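You operate a simulated robot arm through the tools that you are given. There is no shell and no other tool. Be economical: measure what you need, move in short steps, check, and stop when the job is done.

Carry out the task below with a simulated two-armed robot. There is one attempt and no reset: what you move stays moved.

## Task
Band the tea cake box with the green ribbon and lift it off.
Fine: brake off, wind once round, brake on again before you lift; box on the clear patch; don't squash the cake. Where these are worked on the way, their far stop is far enough and under half their travel is too little: winder brake.
Where things are to end (x, y in the base frame): tea cake box within 0.06 m of [0.37, -0.5].

It is judged by the outcome, as a careful person would: the job done as asked, and still so three seconds after it is handed in. It fails if anything else is knocked over, pushed out of place, dropped, spilled or broken.

## Robot
Two 6-joint arms with three-finger grippers on one trunk, on a base that drives. Base frame: it is fixed to the floor where the robot stands at the start and does not move with it; the origin is under the middle of the robot, x ahead of it, y to its left, z up; the surface under the hand at the start is at about z = 0.8. Lengths are in m, angles in degrees, forces in N, time in s.
The left shoulder is at the start at [0.04, 0.146, 1.356], the right one opposite. With the tool pointing down near the work surface each hand reaches from about 0.3 to 0.52 m from the robot's upright axis, wherever it stands, measured 20 degrees to its own side. Places, roughly: clear patch of the packing table [0.4, -0.6, 0.8]; gold ribbon spool (6x6x4 cm) [0.7, 0.3, 0.8]; green ribbon spool (6x6x4 cm) [0.6, 0.5, 0.8]; winder brake [0.5, 0.2, 0.8]. Payload 2.69 kg a hand.
Tool frame (each hand has its own): the origin (TCP) lies between the finger pads and is the grasp point; the fingertips stand 0.029 m ahead of it; z points along the fingers, y is the line along which they close. The gripper opens to 0.12 m. The gripper's body begins 0.078 m behind the TCP.
Orientation is told as [roll, pitch, yaw] about the base's x, y, z axes, in that order, counted from this pose: with the fingers straight down and closing along the base's y, the tool's x points along the base's -x, its y along +y and its z along -z.

## Interface
- The arms move only by the tool send_rows. It takes "left_motion", "right_motion" or both (then of equal length, played together; a hand with none holds still); each is a list of rows, each a list of 7 numbers: the shift along the base's x, y, z in cm, then the turn, a rotation vector about the base's x, y, z in degrees, then the finger opening in cm, from 0 to 12. In form: [[tx, ty, tz, ax, ay, az, fingers], ...]. A call has 1 to 10 rows; each row is the pose to reach, as a shift and turn from the pose commanded when the call began. Each row takes 0.2 s and may step no farther than 0.05 m and 8.6 degrees from the row before; otherwise, or with a gripper value out of range, the whole call is refused. A pose out of reach is approached as far as the arm can. The call stops where the force on the tool passes 40 N (or 10 N more than at its start, if that is more) or the arm is blocked; 0.2 s more then pass. The fingers move at their own pace and stop on an object; they squeeze with about 32 N. The grip force told is the motor's: it shows also when the fingers shut on nothing. Time passes only in rows, and 0.2 s behind the last, so rows that repeat a pose let the fingers close. It gives the time, the measured TCP pose, the force on the tool (base axes), the opening and the grip force at its end, in the units of the frame above (readings bear some noise), with the torque about the TCP (base axes, N m) and any sound that the robot's microphone picked up.
- Cameras (640 x 400 px; columns grow to the right, rows downward): "scene" is now at [0.0897, -0.0013, 1.5527]; the picture's right is [0.01, -1.00, 0.00], its down [-0.85, -0.01, -0.53] and it looks along [0.53, 0.00, -0.85] (base axes); focal length 295 px, centre (320, 200). "left" rides on the left gripper at [0.063, 0, -0.104] in its tool frame; the picture's right is [-0.01, 1.00, 0.00], its down [-0.83, 0.00, -0.56] and it looks along [-0.56, 0.00, 0.83] (tool axes); focal length 275 px, centre (320, 200). "right" rides on the right gripper at [0.063, 0, -0.104] in its tool frame; the picture's right is [0.01, 1.00, 0.00], its down [-0.83, 0.00, -0.56] and it looks along [-0.56, 0.00, 0.83] (tool axes); focal length 275 px, centre (320, 200). There is no depth. A picture from a camera that has moved, and an enlarged one, comes with that camera's place and axes in the base frame and with its lens.
- capture(camera): a new picture of that camera. It takes no simulated time.
- move_column(by): slides the trunk up (or, below 0, down) by that many m; the arms and the scene camera ride with it, the base frame stays. It gives what a move gives, with no picture.
- drive_base(legs): drives the robot by 1 to 6 legs, each [ahead, turn to the left] in m and degrees, along the robot's own axes; the way and the turn of a leg run together, so that a leg with both is an arc; at most 1.5 m and 180 degrees a leg. The arms and the cameras ride along, it lands a little off, and it stops where it bumps. It gives what a move gives.
- head_to(pan, tilt): turns the head with the scene camera to pan (to the left, within 86 degrees either way) and tilt (down, from -29 to 69), counted from straight ahead of the robot. It gives what a move gives.
- enlarge(camera, box): a new picture of the part [left, top, right, bottom] of that camera's present view, enlarged. It takes no simulated time.
- close_job(): hands the job in; it is judged then, once.

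Work in short steps. Places have to be worked out from the pictures, the camera data and where the tool is seen: move nearer, look again, correct. Check each grasp and each placing, and mend what went wrong. You have 120 turns and 92 pictures in all, those below and enlarged ones among them. Open the grippers and draw the arms clear of the work before you hand the job in, unless the task says otherwise; then end with one line.

The tools are called after "Emit:" as name(argument=value, ...) on one line, values as JSON. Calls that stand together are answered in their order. send_rows: Moves the arms, as the interface text tells. Its arguments: {"type":"object","properties":{"left_motion":{"type":"array"},"right_motion":{"type":"array"}},"required":[]} The other tools are called the same way: move_column (by) slides the trunk up or down; drive_base (legs) drives the base; head_to (pan, tilt) turns the head that bears the scene camera; capture (camera) takes a picture; enlarge (camera, box) takes an enlarged picture of a part of a camera's view; close_job () hands the job in.

At the start:

```text
t: 0.0
left_tcp_pos: [0.4594, 0.2918, 1.0001]
left_orientation: [0.0, 0.1, 0.0]
left_ft_force: [0.4, 0.1, 0.2]
left_moment: [0.0, -0.01, 0.0]
left_width: 0.1202
left_finger_force: 0.0
right_tcp_pos: [0.5296, -0.1109, 1.082]
right_orientation: [0.1, 0.0, -0.1]
right_ft_force: [-0.4, 0.2, -0.2]
right_moment: [0.01, 0.02, 0.01]
right_width: 0.1201
right_finger_force: 0.0
trunk travel left (down, up): [-0.483, 0.014]
robot x, y, heading: [0.0004, -0.0001, 0.2]
head pan, tilt: [0.5, 58.1]
```

scene: 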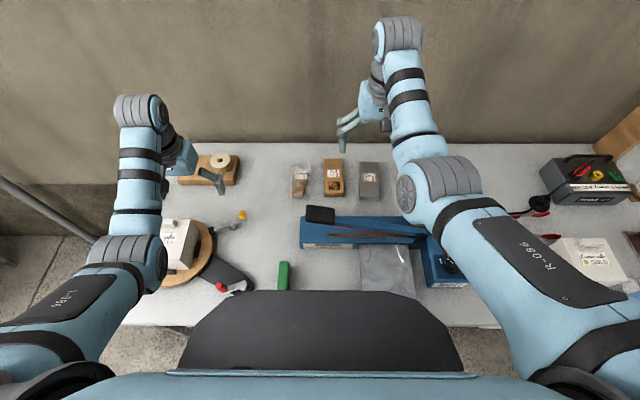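
right: 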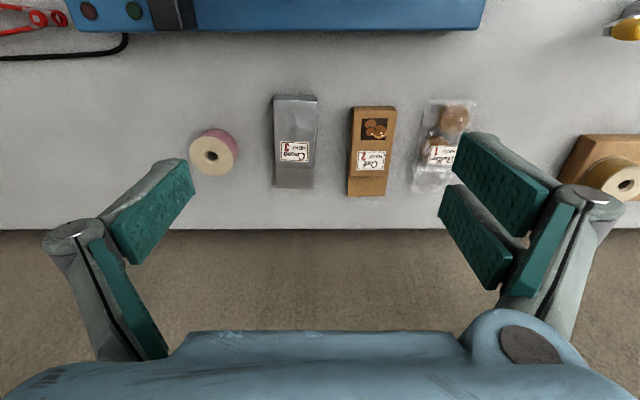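
left: 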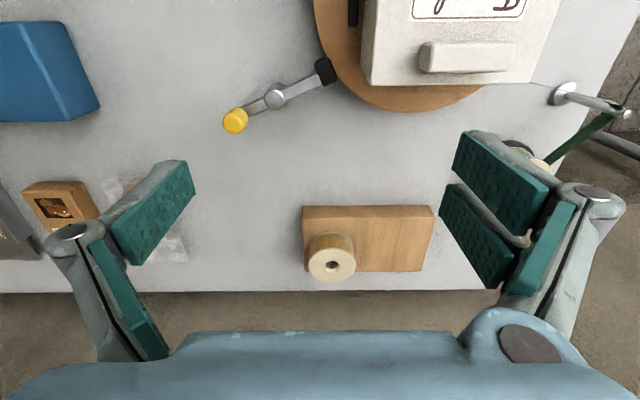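

The left hand sees a wooden turntable with a white box and a lever with a yellow knob (brake). I take closer looks before moving.

Emit:
enlarge(camera="left", box=[200, 0, 640, 275])

Emit:
enlarge(camera="scene", box=[80, 140, 320, 300])

Emit:
enlarge(camera="scene", box=[400, 130, 640, 300])

```text
1.45 times, centred on (420, 138) of left
camera zoom: at [0.396, 0.2926, 1.1038], right [0.01, 1.0, 0.0], down [0.83, 0.0, 0.56], along [0.56, 0.0, -0.83], focal length 400 px, centre (174, 291)
```

zoom: 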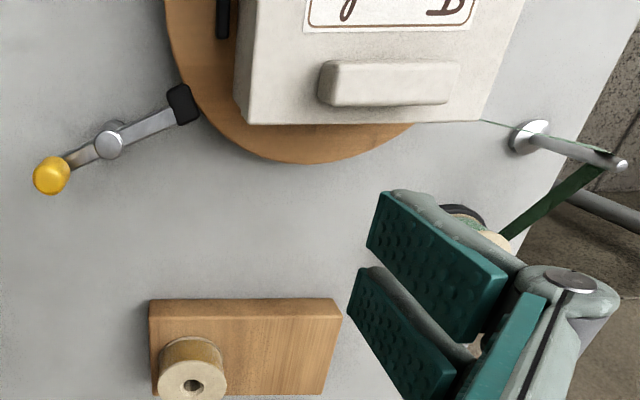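

```text
2.50 times, centred on (200, 220) of scene
camera zoom: at [0.0897, -0.0013, 1.5527], right [0.01, -1.0, 0.0], down [-0.85, -0.01, -0.53], along [0.53, 0.0, -0.85], focal length 738 px, centre (620, 150)
```

zoom: 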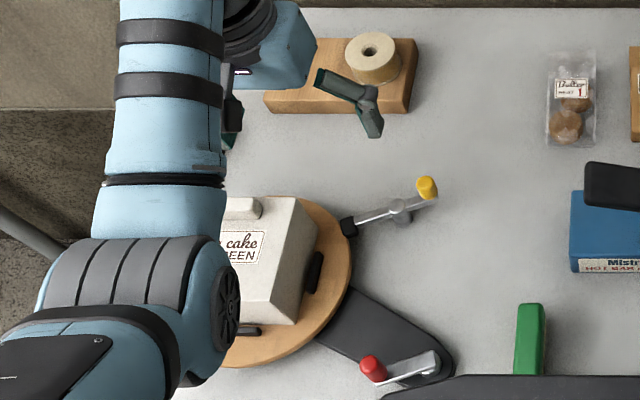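

```text
2.35 times, centred on (520, 215) of scene
camera zoom: at [0.0897, -0.0013, 1.5527], right [0.01, -1.0, 0.0], down [-0.85, -0.01, -0.53], along [0.53, 0.0, -0.85], focal length 694 px, centre (-151, 165)
```

zoom: 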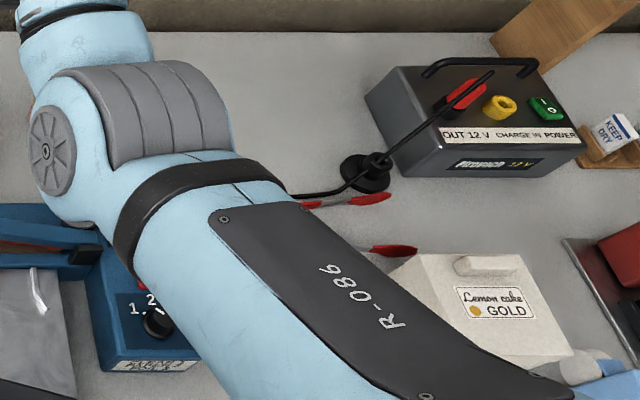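

I raise the left hand and draw it back so its camera sees the whole winder.

Emit:
send_rows(left_motion=[[0, 0, 4, 0, 0, 0, 12], [-2, 0, 8, 0, 0, 0, 12], [-5, 0, 12, 0, 0, 0, 12], [-8, 0, 14, 0, 0, 0, 12], [-11, 1, 15, 0, 0, 0, 12], [-13, 2, 15, 0, 0, 0, 12]])

Emit:
capture(camera="left")

Emit:
capture(camera="scene")

```text
t: 1.4
left_tcp_pos: [0.4832, 0.3216, 1.0309]
left_orientation: [-0.1, 0.0, 0.0]
left_ft_force: [0.8, 0.1, -0.7]
left_moment: [0.0, 0.0, 0.01]
left_width: 0.1201
left_finger_force: 0.1
left hand out of reach, approached as far as the arm can: row 1, 2, 3, 4, 5, 6
right_tcp_pos: [0.5296, -0.1106, 1.0826]
right_orientation: [0.0, 0.0, -0.1]
right_ft_force: [0.9, 0.1, -0.1]
right_moment: [0.04, -0.02, -0.02]
right_width: 0.12
right_finger_force: 0.2
trunk travel left (down, up): [-0.483, 0.014]
robot x, y, heading: [-0.0025, -0.0006, -0.0]
head pan, tilt: [0.5, 58.1]
```

```text
85 pictures are left
camera left: at [0.419, 0.3233, 1.1359], right [0.01, 1.0, 0.0], down [0.83, 0.0, 0.56], along [0.56, 0.0, -0.83], focal length 275 px, centre (320, 200)
```

left: 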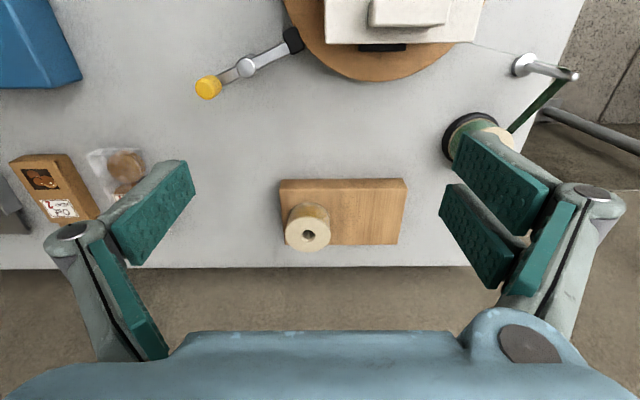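

```text
84 pictures are left
camera scene: at [0.0894, -0.0007, 1.5527], right [0.01, -1.0, 0.0], down [-0.85, -0.01, -0.53], along [0.53, 0.0, -0.85], focal length 295 px, centre (320, 200)
```

scene: 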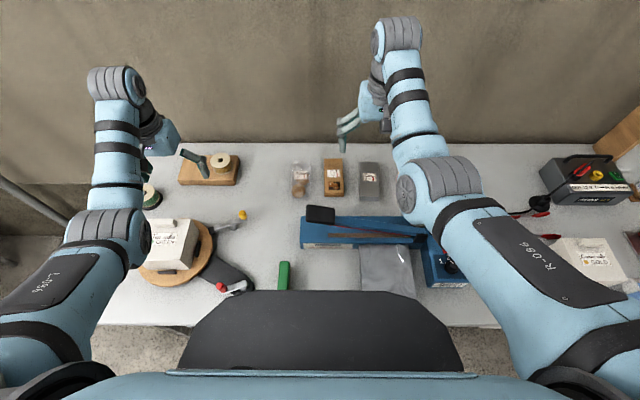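

The scene view now shows more of the winder; I enlarge it and the left view.

Emit:
enlarge(camera="scene", box=[100, 150, 300, 300])

Emit:
enlarge(camera="left", box=[180, 0, 600, 200])

```text
2.67 times, centred on (200, 225) of scene
camera zoom: at [0.0894, -0.0007, 1.5527], right [0.01, -1.0, 0.0], down [-0.85, -0.01, -0.53], along [0.53, 0.0, -0.85], focal length 787 px, centre (640, 133)
```

zoom: 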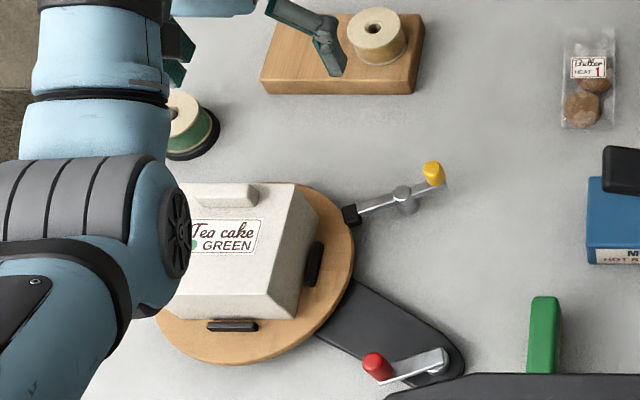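

```text
1.52 times, centred on (390, 100) of left
camera zoom: at [0.419, 0.3233, 1.1359], right [0.01, 1.0, 0.0], down [0.83, 0.0, 0.56], along [0.56, 0.0, -0.83], focal length 420 px, centre (213, 352)
```

zoom: 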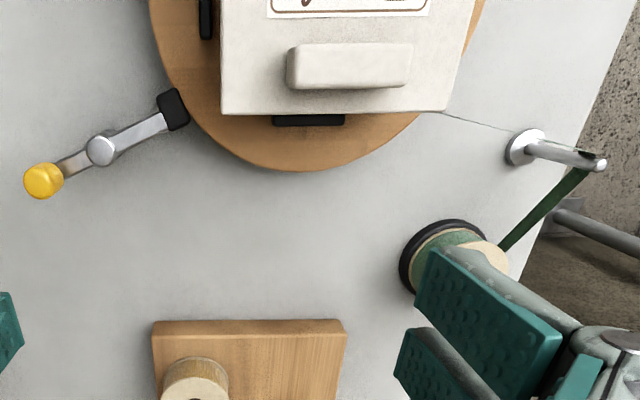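

The green ribbon already runs from its spool round the post to the box on the turntable; the crank with red knob turns it, the yellow lever is the brake. I move the left hand sideways off the box line, then drive back a bit for better reach and views.

Emit:
send_rows(left_motion=[[0, -4, 0, 0, 0, 0, 12], [0, -8, 0, 0, 0, 0, 12], [0, -12, 0, 0, 0, 0, 12], [0, -13, 0, 0, 0, 0, 12]])

Emit:
drive_base(legs=[[-0.15, 0]])

Emit:
head_to(pan=35, tilt=50)

Emit:
capture(camera="scene")

Emit:
capture(camera="left")

```text
t: 2.4
left_tcp_pos: [0.4949, 0.1968, 1.0239]
left_orientation: [0.0, -0.1, 0.0]
left_ft_force: [0.0, -0.1, 0.6]
left_moment: [-0.03, 0.02, -0.03]
left_width: 0.1202
left_finger_force: 0.1
left hand out of reach, approached as far as the arm can: row 1, 2, 3, 4
right_tcp_pos: [0.529, -0.111, 1.0836]
right_orientation: [0.0, 0.0, -0.1]
right_ft_force: [0.6, -0.8, -0.2]
right_moment: [-0.03, 0.02, 0.01]
right_width: 0.1204
right_finger_force: 0.0
trunk travel left (down, up): [-0.483, 0.014]
robot x, y, heading: [-0.0004, -0.0015, -0.2]
head pan, tilt: [0.5, 58.1]
```

```text
t: 3.8
left_tcp_pos: [0.3463, 0.196, 1.0228]
left_orientation: [0.0, 0.1, 0.0]
left_ft_force: [0.4, -0.6, 0.7]
left_moment: [0.01, 0.02, 0.03]
left_width: 0.1199
left_finger_force: 0.1
right_tcp_pos: [0.3828, -0.1114, 1.0812]
right_orientation: [0.0, 0.1, -0.2]
right_ft_force: [-0.2, -0.5, -0.1]
right_moment: [0.0, 0.02, 0.02]
right_width: 0.1196
right_finger_force: 0.1
trunk travel left (down, up): [-0.483, 0.014]
robot x, y, heading: [-0.1509, 0.0007, -0.2]
head pan, tilt: [0.5, 58.1]
```

```text
t: 4.8
left_tcp_pos: [0.3439, 0.196, 1.0238]
left_orientation: [0.0, -0.1, -0.2]
left_ft_force: [0.3, -0.1, 0.0]
left_moment: [-0.03, 0.01, -0.03]
left_width: 0.1201
left_finger_force: 0.1
right_tcp_pos: [0.3776, -0.1119, 1.0815]
right_orientation: [0.0, 0.0, -0.2]
right_ft_force: [-0.1, 0.1, -0.4]
right_moment: [-0.02, -0.03, 0.0]
right_width: 0.1202
right_finger_force: 0.0
trunk travel left (down, up): [-0.483, 0.014]
robot x, y, heading: [-0.1525, -0.0003, -0.1]
head pan, tilt: [35.0, 50.0]
```

```text
81 pictures are left
camera scene: at [-0.0676, 0.042, 1.563], right [0.57, -0.82, 0.0], down [-0.63, -0.44, -0.64], along [0.53, 0.37, -0.77], focal length 295 px, centre (320, 200)
```

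scene: 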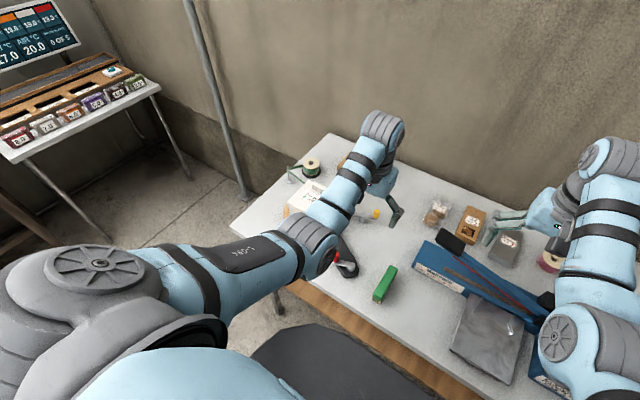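

```text
80 pictures are left
camera left: at [0.2791, 0.1962, 1.1286], right [0.01, 1.0, 0.0], down [0.83, -0.01, 0.56], along [0.56, 0.0, -0.83], focal length 275 px, centre (320, 200)
```

left: 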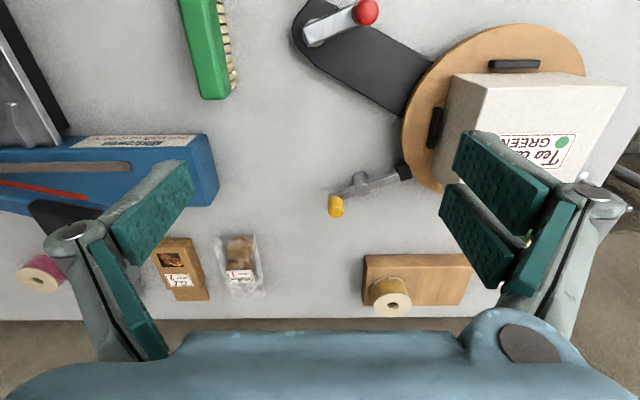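

Geometry estimate: brake knob ≈ (0.48, 0.215), pivot (0.458, 0.247); crank pivot ≈ (0.29, 0.187), knob ≈ (0.278, 0.232). The knob should swing toward the robot to take the pad off the disc. I drive forward again for reach.

Emit:
drive_base(legs=[[0.152, 0]])

Emit:
send_rows(left_motion=[[0, 0, -5, 0, 0, 0, 9], [0, 0, -9, 0, 0, 0, 5], [-1, 0, -12, 0, 0, 0, 0], [-1, 0, -12, 0, 0, 0, 0], [-1, 0, -12, 0, 0, 0, 0]])

Emit:
capture(camera="left")

Emit:
head_to(pan=15, tilt=60)

Emit:
capture(camera="scene")

```text
t: 6.2
left_tcp_pos: [0.4956, 0.1964, 1.0252]
left_orientation: [0.0, -0.2, 0.1]
left_ft_force: [-1.0, 0.5, 0.5]
left_moment: [-0.01, 0.0, -0.01]
left_width: 0.1197
left_finger_force: 0.2
right_tcp_pos: [0.5318, -0.1098, 1.0838]
right_orientation: [0.0, -0.2, 0.1]
right_ft_force: [-0.7, 0.8, 0.0]
right_moment: [-0.03, -0.04, 0.0]
right_width: 0.1203
right_finger_force: 0.1
trunk travel left (down, up): [-0.483, 0.014]
robot x, y, heading: [0.0023, -0.0034, 0.1]
head pan, tilt: [35.0, 50.0]
```

```text
t: 7.4
left_tcp_pos: [0.4867, 0.1974, 0.9041]
left_orientation: [0.0, -0.1, 0.2]
left_ft_force: [0.2, 0.2, 0.2]
left_moment: [0.0, -0.03, -0.01]
left_width: 0.0002
left_finger_force: 28.7
right_tcp_pos: [0.535, -0.1088, 1.0818]
right_orientation: [0.0, 0.0, 0.1]
right_ft_force: [0.1, -0.4, -0.9]
right_moment: [-0.03, -0.01, 0.0]
right_width: 0.1201
right_finger_force: 0.1
trunk travel left (down, up): [-0.483, 0.014]
robot x, y, heading: [0.0028, -0.0034, 0.1]
head pan, tilt: [35.0, 50.0]
```

```text
79 pictures are left
camera left: at [0.4237, 0.1978, 1.0084], right [0.0, 1.0, 0.0], down [0.83, 0.0, 0.56], along [0.56, 0.0, -0.83], focal length 275 px, centre (320, 200)
```

left: 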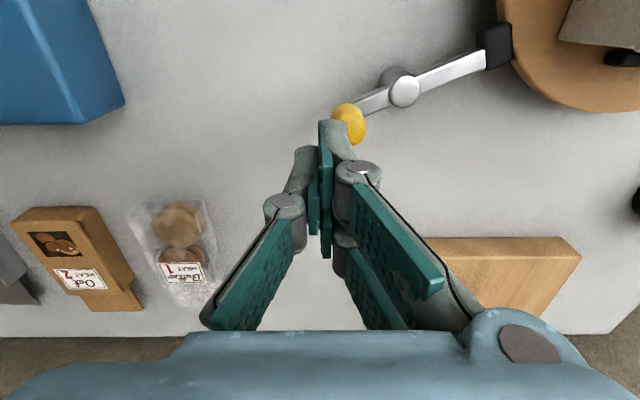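

```text
t: 8.2
left_tcp_pos: [0.4875, 0.1976, 0.9034]
left_orientation: [0.0, 0.1, 0.0]
left_ft_force: [0.1, 0.4, 0.5]
left_moment: [0.02, 0.0, -0.04]
left_width: 0.0001
left_finger_force: 28.7
right_tcp_pos: [0.5351, -0.1096, 1.0822]
right_orientation: [0.0, 0.1, 0.1]
right_ft_force: [-0.3, -0.4, -0.8]
right_moment: [-0.02, 0.01, -0.04]
right_width: 0.12
right_finger_force: 0.1
trunk travel left (down, up): [-0.483, 0.014]
robot x, y, heading: [0.0073, -0.0042, 0.1]
head pan, tilt: [15.0, 60.0]
```

```text
78 pictures are left
camera scene: at [0.0904, 0.0156, 1.5504], right [0.26, -0.97, 0.0], down [-0.84, -0.23, -0.5], along [0.48, 0.13, -0.87], focal length 295 px, centre (320, 200)
```

scene: 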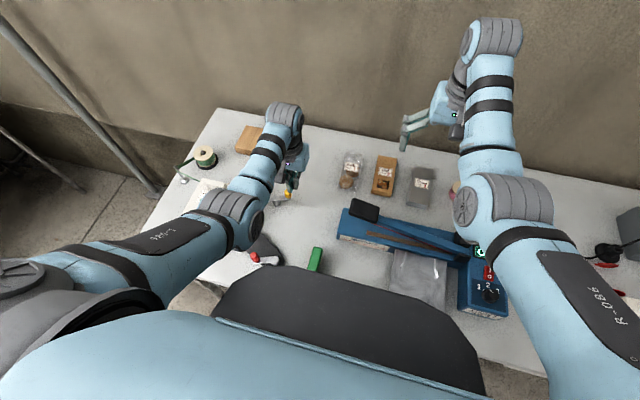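

Triangulating the brake knob gives about (0.474, 0.214), top z ≈ 0.855. I set the closed fingers beyond it on the +x side.

Emit:
send_rows(left_motion=[[2.0, 1.8, 0, 0, 0, 0, 0], [2.0, 1.8, -2, 0, 0, 0, 0], [2.0, 1.8, -3.7, 0, 0, 0, 0]])

Emit:
capture(camera="left")

```text
t: 9.0
left_tcp_pos: [0.5069, 0.2151, 0.8684]
left_orientation: [0.1, -0.1, 0.1]
left_ft_force: [1.7, -0.8, -0.3]
left_moment: [-0.02, -0.01, 0.0]
left_width: 0.0
left_finger_force: 28.4
left hand out of reach, approached as far as the arm can: row 3
right_tcp_pos: [0.5354, -0.1097, 1.0825]
right_orientation: [0.0, 0.0, 0.1]
right_ft_force: [-0.5, 0.5, 0.6]
right_moment: [-0.02, 0.01, 0.0]
right_width: 0.1201
right_finger_force: 0.0
trunk travel left (down, up): [-0.483, 0.014]
robot x, y, heading: [0.0039, -0.0017, 0.1]
head pan, tilt: [15.0, 60.0]
```

```text
77 pictures are left
camera left: at [0.4425, 0.2158, 0.9721], right [0.0, 1.0, 0.0], down [0.83, 0.0, 0.56], along [0.56, 0.0, -0.83], focal length 275 px, centre (320, 200)
```

left: 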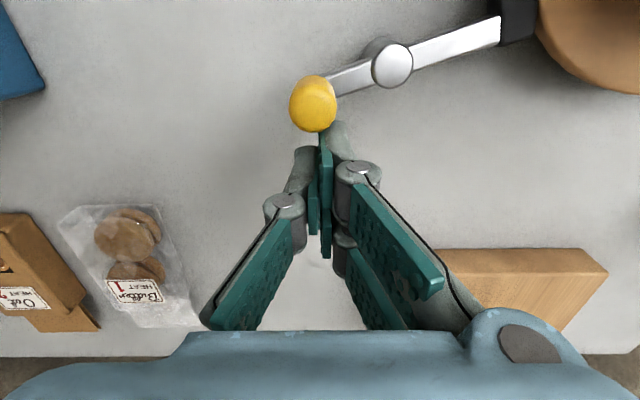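

Fingers sit just beyond the knob. I sweep them toward the robot along the knob's arc.

Emit:
send_rows(left_motion=[[-1.5, 0, -0.3, 0, 0, 0, 0], [-2.5, -0.2, -0.3, 0, 0, 0, 0], [-3.5, -0.3, -0.3, 0, 0, 0, 0], [-4.5, -0.3, -0.3, 0, 0, 0, 0], [-5.5, 0, -0.3, 0, 0, 0, 0]])

Emit:
capture(camera="left")

```text
t: 9.8
left_tcp_pos: [0.4872, 0.2168, 0.8698]
left_orientation: [0.4, -1.6, 0.1]
left_ft_force: [19.7, 9.4, -7.1]
left_moment: [0.16, -0.42, -0.19]
left_width: 0.0001
left_finger_force: 28.6
right_tcp_pos: [0.539, -0.1106, 1.0796]
right_orientation: [0.1, 0.2, 0.1]
right_ft_force: [-0.1, 0.0, 0.3]
right_moment: [0.04, -0.04, 0.0]
right_width: 0.1202
right_finger_force: 0.1
trunk travel left (down, up): [-0.483, 0.014]
robot x, y, heading: [0.0066, -0.0011, -0.2]
head pan, tilt: [15.0, 60.0]
stopped in row 3 (left hand): the force on the tool passed its limit at 44 N (the readings are from after the stop); the commanded pose is now the measured one
```

```text
76 pictures are left
camera left: at [0.4212, 0.2165, 0.9728], right [0.0, 1.0, 0.01], down [0.82, -0.01, 0.58], along [0.58, 0.0, -0.82], focal length 275 px, centre (320, 200)
```

left: 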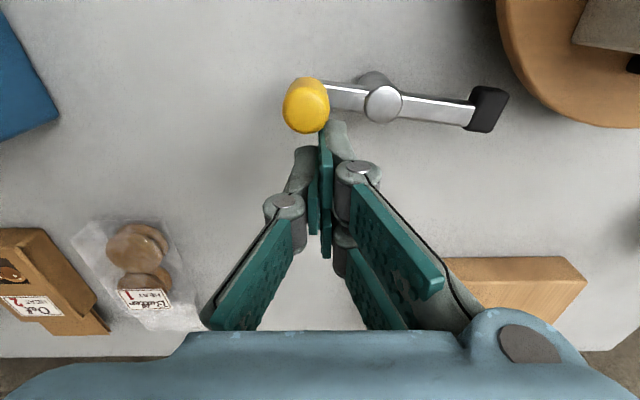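

The lever swung and the pad is well clear of the disc; it met its far stop. I back off and lift, then head above the crank.

Emit:
send_rows(left_motion=[[1, 0, 0, 0, 1.6, 0, 0], [1, 0, 4, 0, 1.6, 0, 2], [-2, 0, 8, 0, 1.6, 0, 4], [-6, 0, 10, 0, 1.6, 0, 6], [-10, 0, 10, 0, 1.6, 0, 6], [-14, 0, 10, 0, 1.6, 0, 6], [-18, 0, 9, 0, 1.6, 0, 6]])

Emit:
capture(camera="left")

Emit:
capture(camera="scene")

```text
t: 11.4
left_tcp_pos: [0.3041, 0.2133, 0.9203]
left_orientation: [0.2, 0.0, 0.1]
left_ft_force: [0.2, 0.5, 0.3]
left_moment: [0.05, -0.01, 0.02]
left_width: 0.06
left_finger_force: 0.1
left hand out of reach, approached as far as the arm can: row 4, 5, 6, 7
right_tcp_pos: [0.534, -0.108, 1.083]
right_orientation: [0.0, -0.1, -0.1]
right_ft_force: [-1.2, -0.5, 0.4]
right_moment: [0.0, -0.02, 0.03]
right_width: 0.1202
right_finger_force: 0.1
trunk travel left (down, up): [-0.483, 0.014]
robot x, y, heading: [0.0067, 0.0012, 0.1]
head pan, tilt: [15.0, 60.0]
```

```text
75 pictures are left
camera left: at [0.2402, 0.2136, 1.0243], right [0.0, 1.0, 0.0], down [0.83, 0.0, 0.55], along [0.55, 0.0, -0.83], focal length 275 px, centre (320, 200)
```

left: 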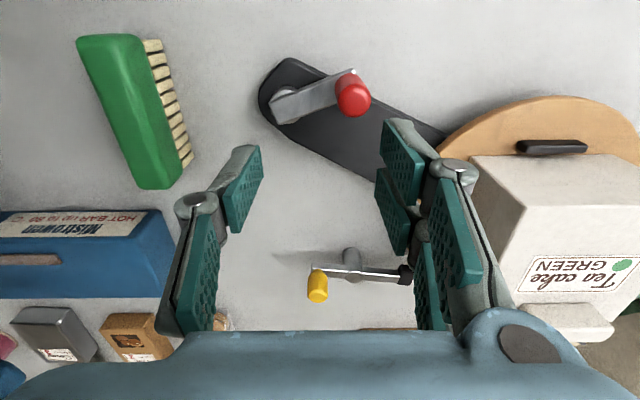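

```text
74 pictures are left
camera scene: at [0.088, 0.0157, 1.5505], right [0.26, -0.97, 0.0], down [-0.84, -0.23, -0.5], along [0.48, 0.13, -0.87], focal length 295 px, centre (320, 200)
```

scene: 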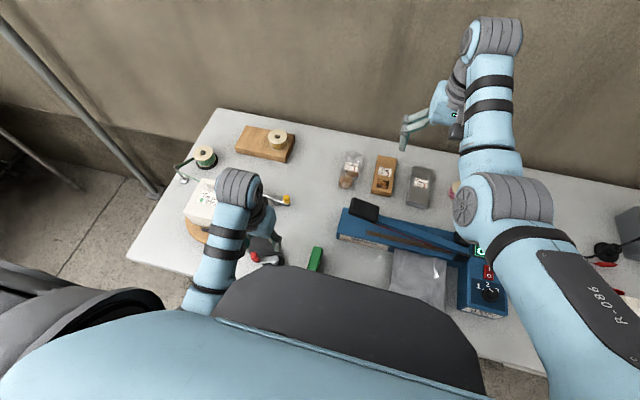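

Now the crank: knob top is near (0.277, 0.233, 0.875), pivot (0.290, 0.188). The ribbon lies along the box's far face, so the table should turn clockwise from above. I back the base 6 cm so the whole crank circle is in reach.

Emit:
drive_base(legs=[[-0.06, 0]])

Emit:
capture(camera="left")

```text
t: 12.3
left_tcp_pos: [0.255, 0.2141, 0.9167]
left_orientation: [0.2, 0.7, 0.2]
left_ft_force: [1.1, 0.3, 0.3]
left_moment: [-0.01, 0.07, -0.03]
left_width: 0.0599
left_finger_force: 0.0
right_tcp_pos: [0.4864, -0.1103, 1.0771]
right_orientation: [0.0, 0.6, 0.1]
right_ft_force: [2.0, 0.2, -0.3]
right_moment: [-0.04, 0.08, 0.02]
right_width: 0.1199
right_finger_force: 0.1
trunk travel left (down, up): [-0.483, 0.014]
robot x, y, heading: [-0.056, 0.0035, 0.5]
head pan, tilt: [15.0, 60.0]
```

```text
73 pictures are left
camera left: at [0.1916, 0.2136, 1.0215], right [0.0, 1.0, 0.0], down [0.84, 0.0, 0.55], along [0.55, 0.0, -0.84], focal length 275 px, centre (320, 200)
```

left: 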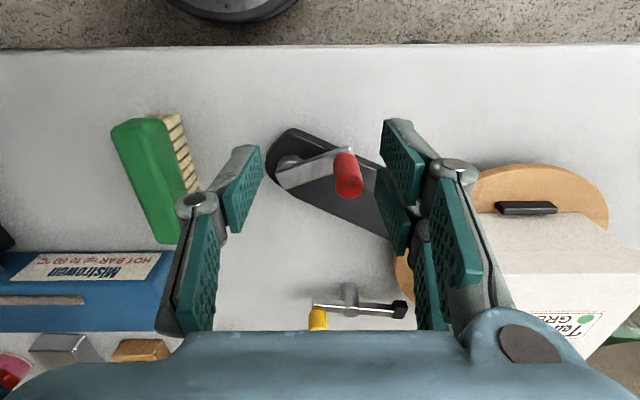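

Knob ≈ (0.271, 0.231), z from 0.84 to 0.88; pivot ≈ (0.285, 0.190). I lower the open fingers over the knob and close gently.

Emit:
send_rows(left_motion=[[1.6, 1.7, 0, 0, 0, 0, 6], [1.6, 1.7, -2.5, 0, 0, 0, 6], [1.6, 1.7, -4.2, 0, 0, 0, 6], [1.6, 1.7, -4.2, 0, 0, 0, 1.5], [1.6, 1.7, -4.2, 0, 0, 0, 1.0], [1.6, 1.7, -4.2, 0, 0, 0, 1.0]])

Emit:
capture(camera="left")

```text
t: 13.7
left_tcp_pos: [0.2596, 0.2332, 0.8788]
left_orientation: [0.3, 0.2, 0.4]
left_ft_force: [-8.4, 15.4, 1.1]
left_moment: [0.4, 0.15, 0.21]
left_width: 0.0123
left_finger_force: 39.4
right_tcp_pos: [0.4766, -0.1067, 1.0825]
right_orientation: [-0.1, -0.1, 0.2]
right_ft_force: [0.2, -0.9, 0.1]
right_moment: [0.0, 0.01, 0.01]
right_width: 0.12
right_finger_force: 0.1
trunk travel left (down, up): [-0.483, 0.014]
robot x, y, heading: [-0.0526, 0.0013, 0.2]
head pan, tilt: [15.0, 60.0]
```

```text
72 pictures are left
camera left: at [0.197, 0.2336, 0.9823], right [0.0, 1.0, 0.01], down [0.83, 0.0, 0.55], along [0.55, 0.01, -0.83], focal length 275 px, centre (320, 200)
```

left: 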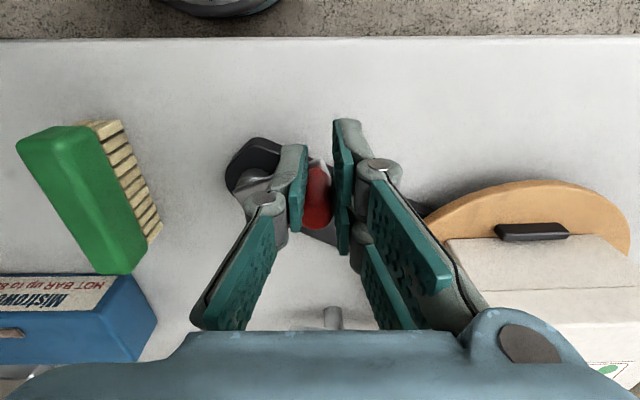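

The knob is gripped. I test with a 30° clockwise crank step and watch the force and the turntable.

Emit:
send_rows(left_motion=[[0.55, 0.15, 0, 0, 0, 0, 1], [1.1, 0.22, 0, 0, 0, 0, 1], [1.66, 0.22, 0, 0, 0, 0, 1], [2.22, 0.15, 0, 0, 0, 0, 1]])

Emit:
capture(camera="left")

```text
t: 14.4
left_tcp_pos: [0.2625, 0.2345, 0.8768]
left_orientation: [0.4, 1.2, 0.2]
left_ft_force: [-27.8, 5.4, 25.9]
left_moment: [-0.24, -0.34, 0.14]
left_width: 0.0147
left_finger_force: 40.7
right_tcp_pos: [0.4712, -0.1096, 1.0854]
right_orientation: [0.0, -0.4, 0.2]
right_ft_force: [0.1, -0.3, -0.8]
right_moment: [0.03, 0.0, 0.0]
right_width: 0.1201
right_finger_force: 0.0
trunk travel left (down, up): [-0.483, 0.014]
robot x, y, heading: [-0.0548, -0.0027, 0.4]
head pan, tilt: [15.0, 60.0]
stopped in row 3 (left hand): the force on the tool passed its limit at 43 N (the readings are from after the stop); the commanded pose is now the measured one
```

```text
71 pictures are left
camera left: at [0.2016, 0.2327, 0.9828], right [0.0, 1.0, 0.01], down [0.84, 0.0, 0.54], along [0.54, 0.01, -0.84], focal length 275 px, centre (320, 200)
```

left: 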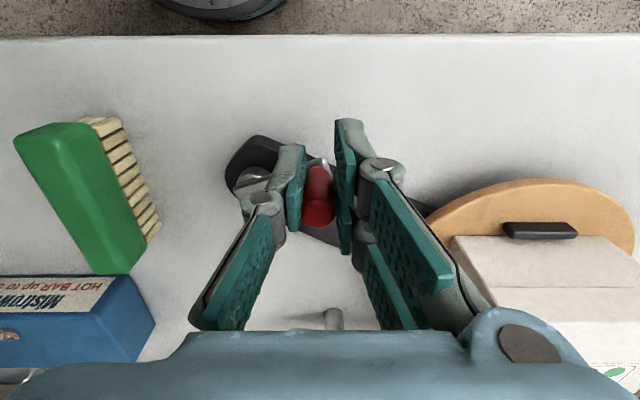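

The table shifted a few degrees clockwise, but the fingers seem to jam on the crank arm (low and off-centre). I release, rise and look.

Emit:
send_rows(left_motion=[[0, 0, 0, 0, 0, 0, 5], [0, 0, 0, 0, -1, 0, 6], [0, 0, 1.5, 0, -1, 0, 6], [0, 0, 4.5, 0, -1, 0, 6]])

Emit:
capture(camera="left")

Emit:
enlarge(camera="left", box=[220, 100, 420, 225])

```text
t: 15.4
left_tcp_pos: [0.2712, 0.2319, 0.9209]
left_orientation: [0.2, 0.1, 0.2]
left_ft_force: [-0.1, 0.2, 0.8]
left_moment: [0.06, -0.02, -0.04]
left_width: 0.06
left_finger_force: 0.1
right_tcp_pos: [0.478, -0.1096, 1.0821]
right_orientation: [0.0, 0.1, 0.1]
right_ft_force: [-0.3, -0.8, -0.4]
right_moment: [-0.03, -0.02, -0.02]
right_width: 0.12
right_finger_force: 0.0
trunk travel left (down, up): [-0.483, 0.014]
robot x, y, heading: [-0.0529, 0.0003, 0.2]
head pan, tilt: [15.0, 60.0]
```

```text
70 pictures are left
camera left: at [0.2082, 0.2316, 1.0255], right [0.0, 1.0, 0.0], down [0.83, 0.0, 0.55], along [0.55, 0.0, -0.83], focal length 275 px, centre (320, 200)
```

left: 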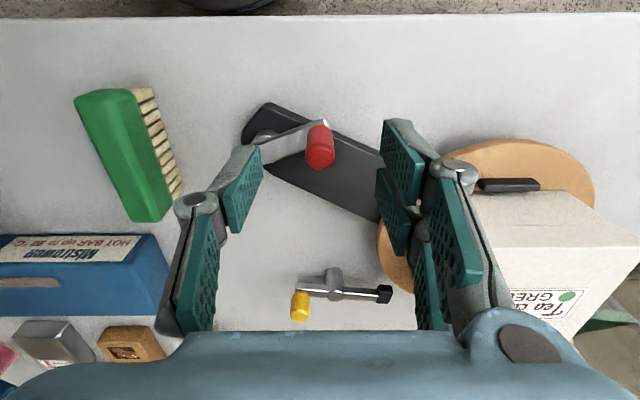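

```text
3.20 times, centred on (320, 162) of left
camera zoom: at [0.2082, 0.2316, 1.0255], right [0.0, 1.0, 0.0], down [0.83, 0.0, 0.55], along [0.55, 0.0, -0.83], focal length 881 px, centre (320, 320)
```

zoom: 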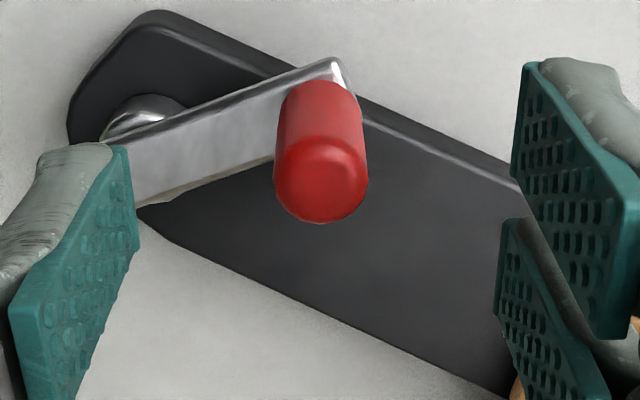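

Clear view: knob axis ≈ (0.270, 0.232), z 0.85–0.89; pivot ≈ (0.281, 0.190). I regrip higher, with fingertips above the crank arm.

Emit:
send_rows(left_motion=[[0, 0, -1.5, 0, 0, 0, 6], [0, 0, -3.0, 0, 0, 0, 5], [0, 0, -3.0, 0, 0, 0, 1.2], [0, 0, -3.0, 0, 0, 0, 1.2], [0, 0, -3.0, 0, 0, 0, 1.2]])

Emit:
send_rows(left_motion=[[0.4, 0.1, 0, 0, 0, 0, 1.2], [0.8, 0.18, 0, 0, 0, 0, 1.2], [1.2, 0.2, 0, 0, 0, 0, 1.2]])

Emit:
capture(camera="left")

```text
t: 16.6
left_tcp_pos: [0.2711, 0.2321, 0.8904]
left_orientation: [0.2, 0.0, 0.1]
left_ft_force: [1.0, -6.7, -9.8]
left_moment: [-0.26, -0.78, -0.08]
left_width: 0.0173
left_finger_force: 42.7
right_tcp_pos: [0.4767, -0.1106, 1.0814]
right_orientation: [-0.1, 0.0, 0.1]
right_ft_force: [-0.4, 0.0, 0.2]
right_moment: [0.03, 0.02, 0.02]
right_width: 0.1199
right_finger_force: 0.1
trunk travel left (down, up): [-0.483, 0.014]
robot x, y, heading: [-0.0516, -0.0038, 0.2]
head pan, tilt: [15.0, 60.0]
```

```text
t: 17.4
left_tcp_pos: [0.2793, 0.2326, 0.8934]
left_orientation: [0.2, -0.1, 0.2]
left_ft_force: [-25.5, -18.8, -5.9]
left_moment: [-0.52, -0.22, -0.04]
left_width: 0.0164
left_finger_force: 42.1
right_tcp_pos: [0.4707, -0.1119, 1.0839]
right_orientation: [0.3, -0.3, 0.1]
right_ft_force: [-0.5, 0.7, 0.2]
right_moment: [0.02, -0.02, 0.0]
right_width: 0.1201
right_finger_force: 0.0
trunk travel left (down, up): [-0.483, 0.014]
robot x, y, heading: [-0.0494, -0.0014, 0.1]
head pan, tilt: [15.0, 60.0]
```

```text
68 pictures are left
camera left: at [0.2143, 0.2313, 0.998], right [0.0, 1.0, 0.0], down [0.83, 0.0, 0.56], along [0.56, 0.0, -0.83], focal length 275 px, centre (320, 200)
```

left: 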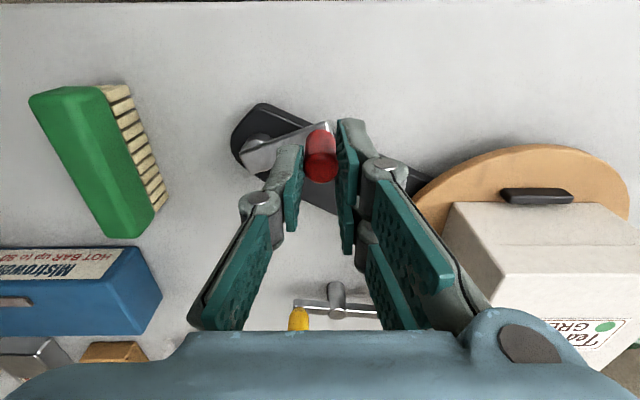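

The knob slips rather than turning: either the brake is not fully off or this direction is blocked. I release, and go look at the brake and ribbon closely.

Emit:
send_rows(left_motion=[[-0.5, 0, 0, 0, 0, 0, 4], [-0.5, 0, 1, 0, 0, 0, 6], [-0.5, 0, 5, 0, 0, 0, 6], [3, 0, 8, 0, 0, 0, 6], [7, 0, 11, 0, 0, 0, 6], [11, 2, 13, 0, 0, 0, 6]])

Emit:
capture(camera="left")

```text
t: 18.8
left_tcp_pos: [0.4142, 0.2624, 1.001]
left_orientation: [0.1, 0.0, 0.1]
left_ft_force: [0.9, -0.5, -0.5]
left_moment: [-0.01, -0.01, -0.02]
left_width: 0.06
left_finger_force: 0.0
left hand out of reach, approached as far as the arm can: row 3, 4, 5, 6
right_tcp_pos: [0.4773, -0.1097, 1.0814]
right_orientation: [0.0, -0.1, 0.1]
right_ft_force: [0.7, -0.5, -0.6]
right_moment: [0.02, -0.01, -0.03]
right_width: 0.1202
right_finger_force: 0.1
trunk travel left (down, up): [-0.483, 0.014]
robot x, y, heading: [-0.0522, 0.0001, 0.0]
head pan, tilt: [15.0, 60.0]
```

```text
67 pictures are left
camera left: at [0.351, 0.2622, 1.106], right [0.0, 1.0, 0.0], down [0.83, 0.0, 0.55], along [0.55, 0.0, -0.83], focal length 275 px, centre (320, 200)
```

left: 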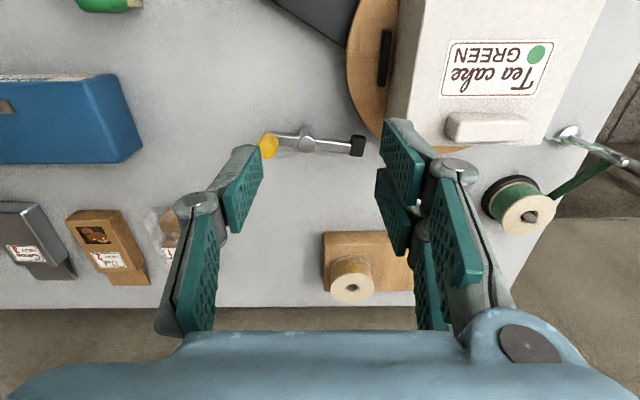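

Emit:
enlarge(camera="left", box=[380, 60, 640, 222])

Emit:
enlarge(camera="left", box=[240, 90, 440, 215])

```text
2.46 times, centred on (510, 141) of left
camera zoom: at [0.351, 0.2622, 1.106], right [0.0, 1.0, 0.0], down [0.83, 0.0, 0.55], along [0.55, 0.0, -0.83], focal length 678 px, centre (-148, 345)
```

zoom: 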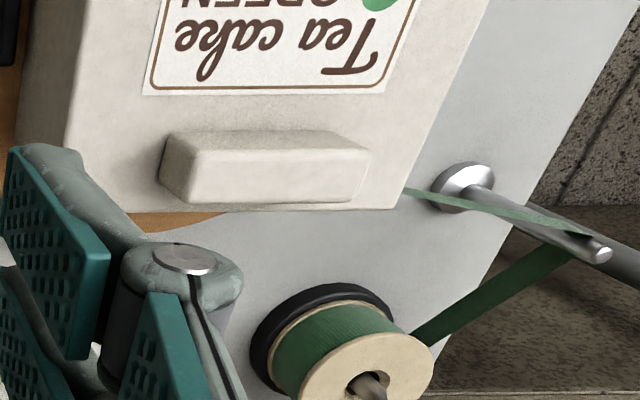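

```text
3.20 times, centred on (340, 152) of left
camera zoom: at [0.351, 0.2622, 1.106], right [0.0, 1.0, 0.0], down [0.83, 0.0, 0.55], along [0.55, 0.0, -0.83], focal length 881 px, centre (256, 352)
```

zoom: 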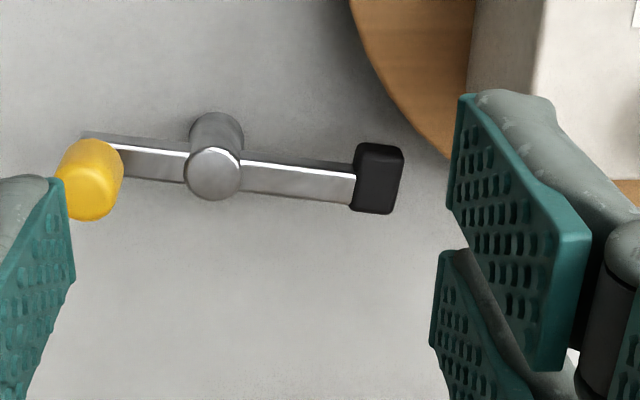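

The brake pad is clearly free, and the ribbon runs to the box's far face. I go back above the crank to see whether it moved.

Emit:
send_rows(left_motion=[[-4, -1, -2, 0, 0, 0, 6], [-8, -2, -5, 0, 0, 0, 6], [-12, -3, -7, 0, 0, 0, 6], [-15, -3.1, -8, 0, 0, 0, 6]])

Emit:
capture(camera="left")

```text
refused: row 2 steps farther than a row can; nothing moved
```

```text
64 pictures are left
camera left: at [0.351, 0.2622, 1.106], right [0.0, 1.0, 0.0], down [0.83, 0.0, 0.55], along [0.55, 0.0, -0.83], focal length 275 px, centre (320, 200)
```

left: 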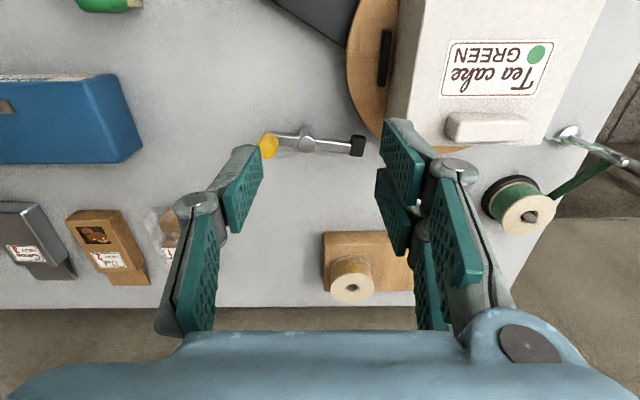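

A step was too long; same move in smaller steps.

Emit:
send_rows(left_motion=[[-3.5, -1, -1.5, 0, 0, 0, 6], [-7, -2, -3.5, 0, 0, 0, 6], [-10.5, -3, -5.5, 0, 0, 0, 6], [-14, -3.1, -7.5, 0, 0, 0, 6], [-15, -3.1, -8, 0, 0, 0, 6]])

Emit:
capture(camera="left")

```text
t: 20.0
left_tcp_pos: [0.262, 0.2287, 0.9173]
left_orientation: [0.1, -0.1, 0.3]
left_ft_force: [-0.4, -0.2, 0.1]
left_moment: [-0.01, 0.02, 0.0]
left_width: 0.06
left_finger_force: 0.2
left hand out of reach, approached as far as the arm can: row 1, 2, 3
right_tcp_pos: [0.4755, -0.1094, 1.0834]
right_orientation: [0.0, 0.0, 0.1]
right_ft_force: [-0.3, -0.3, -0.8]
right_moment: [0.0, 0.0, -0.01]
right_width: 0.1201
right_finger_force: 0.0
trunk travel left (down, up): [-0.483, 0.014]
robot x, y, heading: [-0.0544, -0.0001, 0.4]
head pan, tilt: [15.0, 60.0]
```

```text
63 pictures are left
camera left: at [0.1984, 0.2274, 1.0215], right [0.0, 1.0, 0.0], down [0.83, 0.0, 0.56], along [0.56, 0.0, -0.83], focal length 275 px, centre (320, 200)
```

left: 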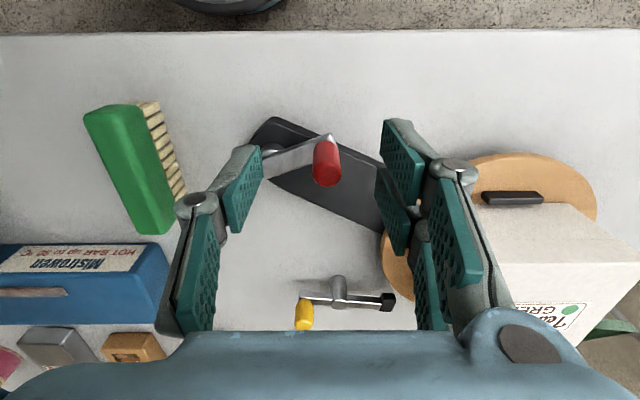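

The crank has not turned clockwise at all. I regrip the knob and test counter-clockwise.

Emit:
send_rows(left_motion=[[0.9, 0.4, -1, 0, 0, 0, 6], [0.9, 0.4, -2.9, 0, 0, 0, 5], [0.9, 0.4, -2.9, 0, 0, 0, 1.2], [0.9, 0.4, -2.9, 0, 0, 0, 1.2], [0.9, 0.4, -2.9, 0, 0, 0, 1.2]])

Emit:
send_rows(left_motion=[[-0.4, -0.12, 0, 0, 0, 0, 1.2], [-0.8, -0.28, 0, 0, 0, 0, 1.2], [-1.2, -0.5, 0, 0, 0, 0, 1.2]])

Emit:
capture(camera="left")

```text
t: 21.2
left_tcp_pos: [0.2694, 0.2315, 0.8873]
left_orientation: [0.3, 0.2, 0.2]
left_ft_force: [-0.2, 0.2, -1.1]
left_moment: [0.01, -0.31, 0.01]
left_width: 0.0174
left_finger_force: 43.0
right_tcp_pos: [0.476, -0.1092, 1.0818]
right_orientation: [0.1, 0.0, 0.2]
right_ft_force: [0.0, -0.4, 0.0]
right_moment: [0.04, -0.01, 0.02]
right_width: 0.1202
right_finger_force: 0.2
trunk travel left (down, up): [-0.483, 0.014]
robot x, y, heading: [-0.0546, -0.0021, 0.2]
head pan, tilt: [15.0, 60.0]
```

```text
t: 22.0
left_tcp_pos: [0.2578, 0.2268, 0.8881]
left_orientation: [0.1, 0.3, 0.3]
left_ft_force: [0.9, 5.4, -5.8]
left_moment: [0.03, -0.96, 0.19]
left_width: 0.0173
left_finger_force: 43.0
right_tcp_pos: [0.4766, -0.1077, 1.0811]
right_orientation: [-0.1, -0.1, 0.1]
right_ft_force: [0.2, -0.1, -0.3]
right_moment: [0.02, 0.0, 0.01]
right_width: 0.12
right_finger_force: 0.1
trunk travel left (down, up): [-0.483, 0.014]
robot x, y, heading: [-0.0544, -0.0013, 0.0]
head pan, tilt: [15.0, 60.0]
```

```text
62 pictures are left
camera left: at [0.1943, 0.227, 0.9918], right [0.0, 1.0, 0.0], down [0.83, 0.0, 0.55], along [0.55, 0.0, -0.83], focal length 275 px, centre (320, 200)
```

left: 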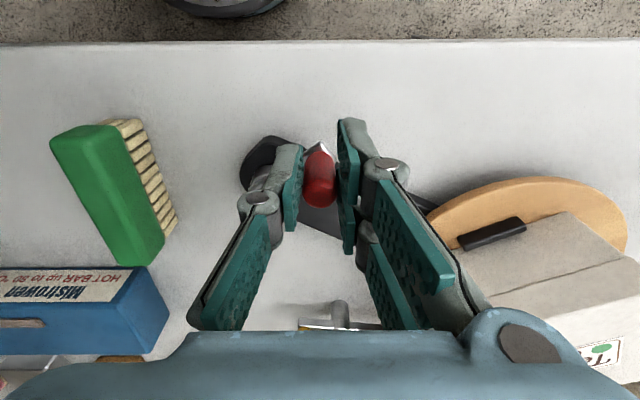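

Counter-clockwise turns freely, and the table turns with it about 1:1. I continue along the circle around (0.281, 0.190), r 4.33 cm.

Emit:
send_rows(left_motion=[[-0.69, -0.57, 0, 0, 0, 0, 1.2], [-1.27, -1.26, 0, 0, 0, 0, 1.2], [-1.69, -2.06, 0, 0, 0, 0, 1.2], [-1.94, -2.93, 0, 0, 0, 0, 1.2], [-2.01, -3.83, 0, 0, 0, 0, 1.2]])

Emit:
capture(camera="left")

```text
t: 23.2
left_tcp_pos: [0.2338, 0.1857, 0.8859]
left_orientation: [0.0, 0.2, 0.2]
left_ft_force: [-26.6, -2.7, -11.8]
left_moment: [-0.41, 0.46, -0.01]
left_width: 0.0137
left_finger_force: 40.1
right_tcp_pos: [0.472, -0.1102, 1.0845]
right_orientation: [-0.1, -0.2, 0.1]
right_ft_force: [-0.4, 0.4, 0.5]
right_moment: [0.02, 0.0, 0.01]
right_width: 0.1199
right_finger_force: 0.0
trunk travel left (down, up): [-0.483, 0.014]
robot x, y, heading: [-0.0512, -0.0028, 0.2]
head pan, tilt: [15.0, 60.0]
```

```text
61 pictures are left
camera left: at [0.1705, 0.1863, 0.9914], right [0.0, 1.0, 0.0], down [0.83, 0.0, 0.55], along [0.55, 0.0, -0.83], focal length 275 px, centre (320, 200)
```

left: 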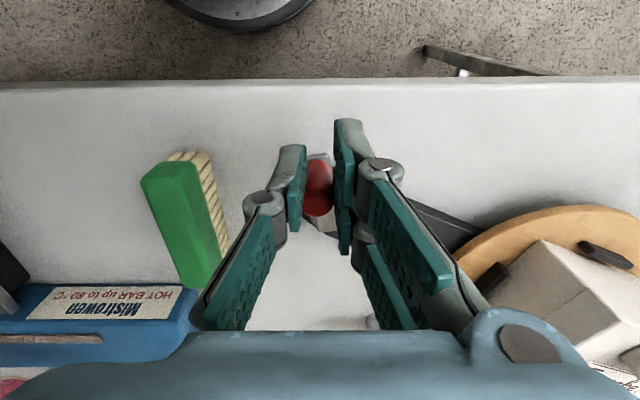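

Side force shows the knob sits farther toward -x than my circle. I release, lift and re-measure.

Emit:
send_rows(left_motion=[[0, 0, 0, 0, 0, 0, 4], [0, 0, 0.5, 0, 0, 0, 6], [0, 0, 3, 0, 0, 0, 6]])

Emit:
capture(camera="left")

```text
t: 24.0
left_tcp_pos: [0.2388, 0.1861, 0.9201]
left_orientation: [0.2, 0.1, 0.3]
left_ft_force: [0.5, -0.6, -0.6]
left_moment: [-0.01, 0.02, -0.01]
left_width: 0.06
left_finger_force: 0.1
right_tcp_pos: [0.4748, -0.1096, 1.0832]
right_orientation: [-0.1, -0.2, 0.1]
right_ft_force: [0.0, -0.6, -0.2]
right_moment: [0.0, -0.03, 0.03]
right_width: 0.1203
right_finger_force: 0.2
trunk travel left (down, up): [-0.483, 0.014]
robot x, y, heading: [-0.0555, -0.0008, 0.3]
head pan, tilt: [15.0, 60.0]
```

```text
60 pictures are left
camera left: at [0.1762, 0.1863, 1.0241], right [0.0, 1.0, 0.0], down [0.83, 0.0, 0.56], along [0.56, 0.0, -0.83], focal length 275 px, centre (320, 200)
```

left: 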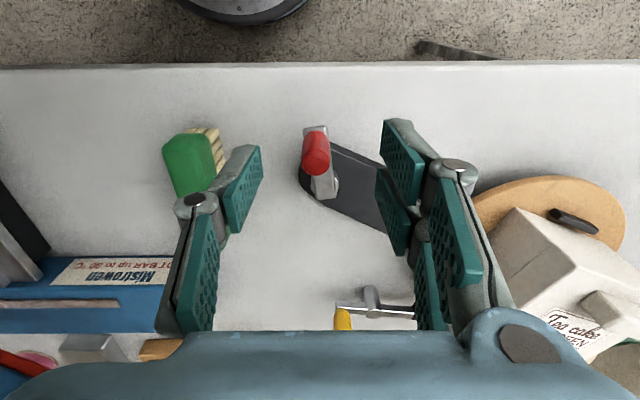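

Refit: knob ≈ (0.245, 0.184), pivot ≈ (0.292, 0.1885), r 4.8 cm; about 69° turned so far. I regrip centred and go on.

Emit:
send_rows(left_motion=[[0.6, -0.2, -1, 0, 0, 0, 6], [0.6, -0.2, -3.1, 0, 0, 0, 5], [0.6, -0.2, -3.1, 0, 0, 0, 1.2], [0.6, -0.2, -3.1, 0, 0, 0, 1.2], [0.6, -0.2, -3.1, 0, 0, 0, 1.2]])

Emit:
send_rows(left_motion=[[0.19, -0.94, 0, 0, 0, 0, 1.2], [0.58, -1.87, 0, 0, 0, 0, 1.2], [1.16, -2.69, 0, 0, 0, 0, 1.2], [1.89, -3.37, 0, 0, 0, 0, 1.2]])

Emit:
capture(camera="left")

```text
t: 25.2
left_tcp_pos: [0.2468, 0.1863, 0.8857]
left_orientation: [0.2, 0.0, 0.2]
left_ft_force: [-2.0, -0.1, -3.8]
left_moment: [0.0, 0.01, 0.01]
left_width: 0.0172
left_finger_force: 42.8
right_tcp_pos: [0.4759, -0.1084, 1.0821]
right_orientation: [0.0, 0.0, 0.1]
right_ft_force: [-0.7, -0.2, 0.1]
right_moment: [-0.02, -0.01, 0.02]
right_width: 0.1201
right_finger_force: 0.1
trunk travel left (down, up): [-0.483, 0.014]
robot x, y, heading: [-0.0564, -0.0021, 0.1]
head pan, tilt: [15.0, 60.0]
```

```text
t: 26.2
left_tcp_pos: [0.2669, 0.1553, 0.8881]
left_orientation: [0.6, -0.3, 0.1]
left_ft_force: [-19.2, -14.2, -22.8]
left_moment: [-0.3, 0.24, 0.18]
left_width: 0.0168
left_finger_force: 42.4
right_tcp_pos: [0.475, -0.1114, 1.083]
right_orientation: [0.1, 0.1, 0.1]
right_ft_force: [0.3, 0.6, -0.3]
right_moment: [-0.02, 0.01, 0.01]
right_width: 0.1199
right_finger_force: 0.1
trunk travel left (down, up): [-0.483, 0.014]
robot x, y, heading: [-0.0516, -0.0001, 0.2]
head pan, tilt: [15.0, 60.0]
```

```text
59 pictures are left
camera left: at [0.2023, 0.1545, 0.993], right [0.0, 1.0, 0.01], down [0.83, -0.01, 0.56], along [0.56, 0.01, -0.83], focal length 275 px, centre (320, 200)
```

left: 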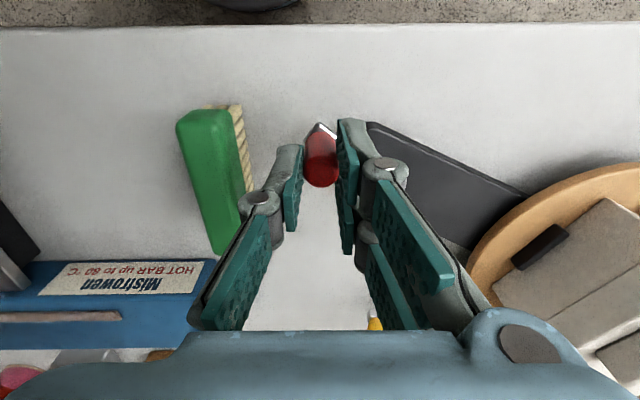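

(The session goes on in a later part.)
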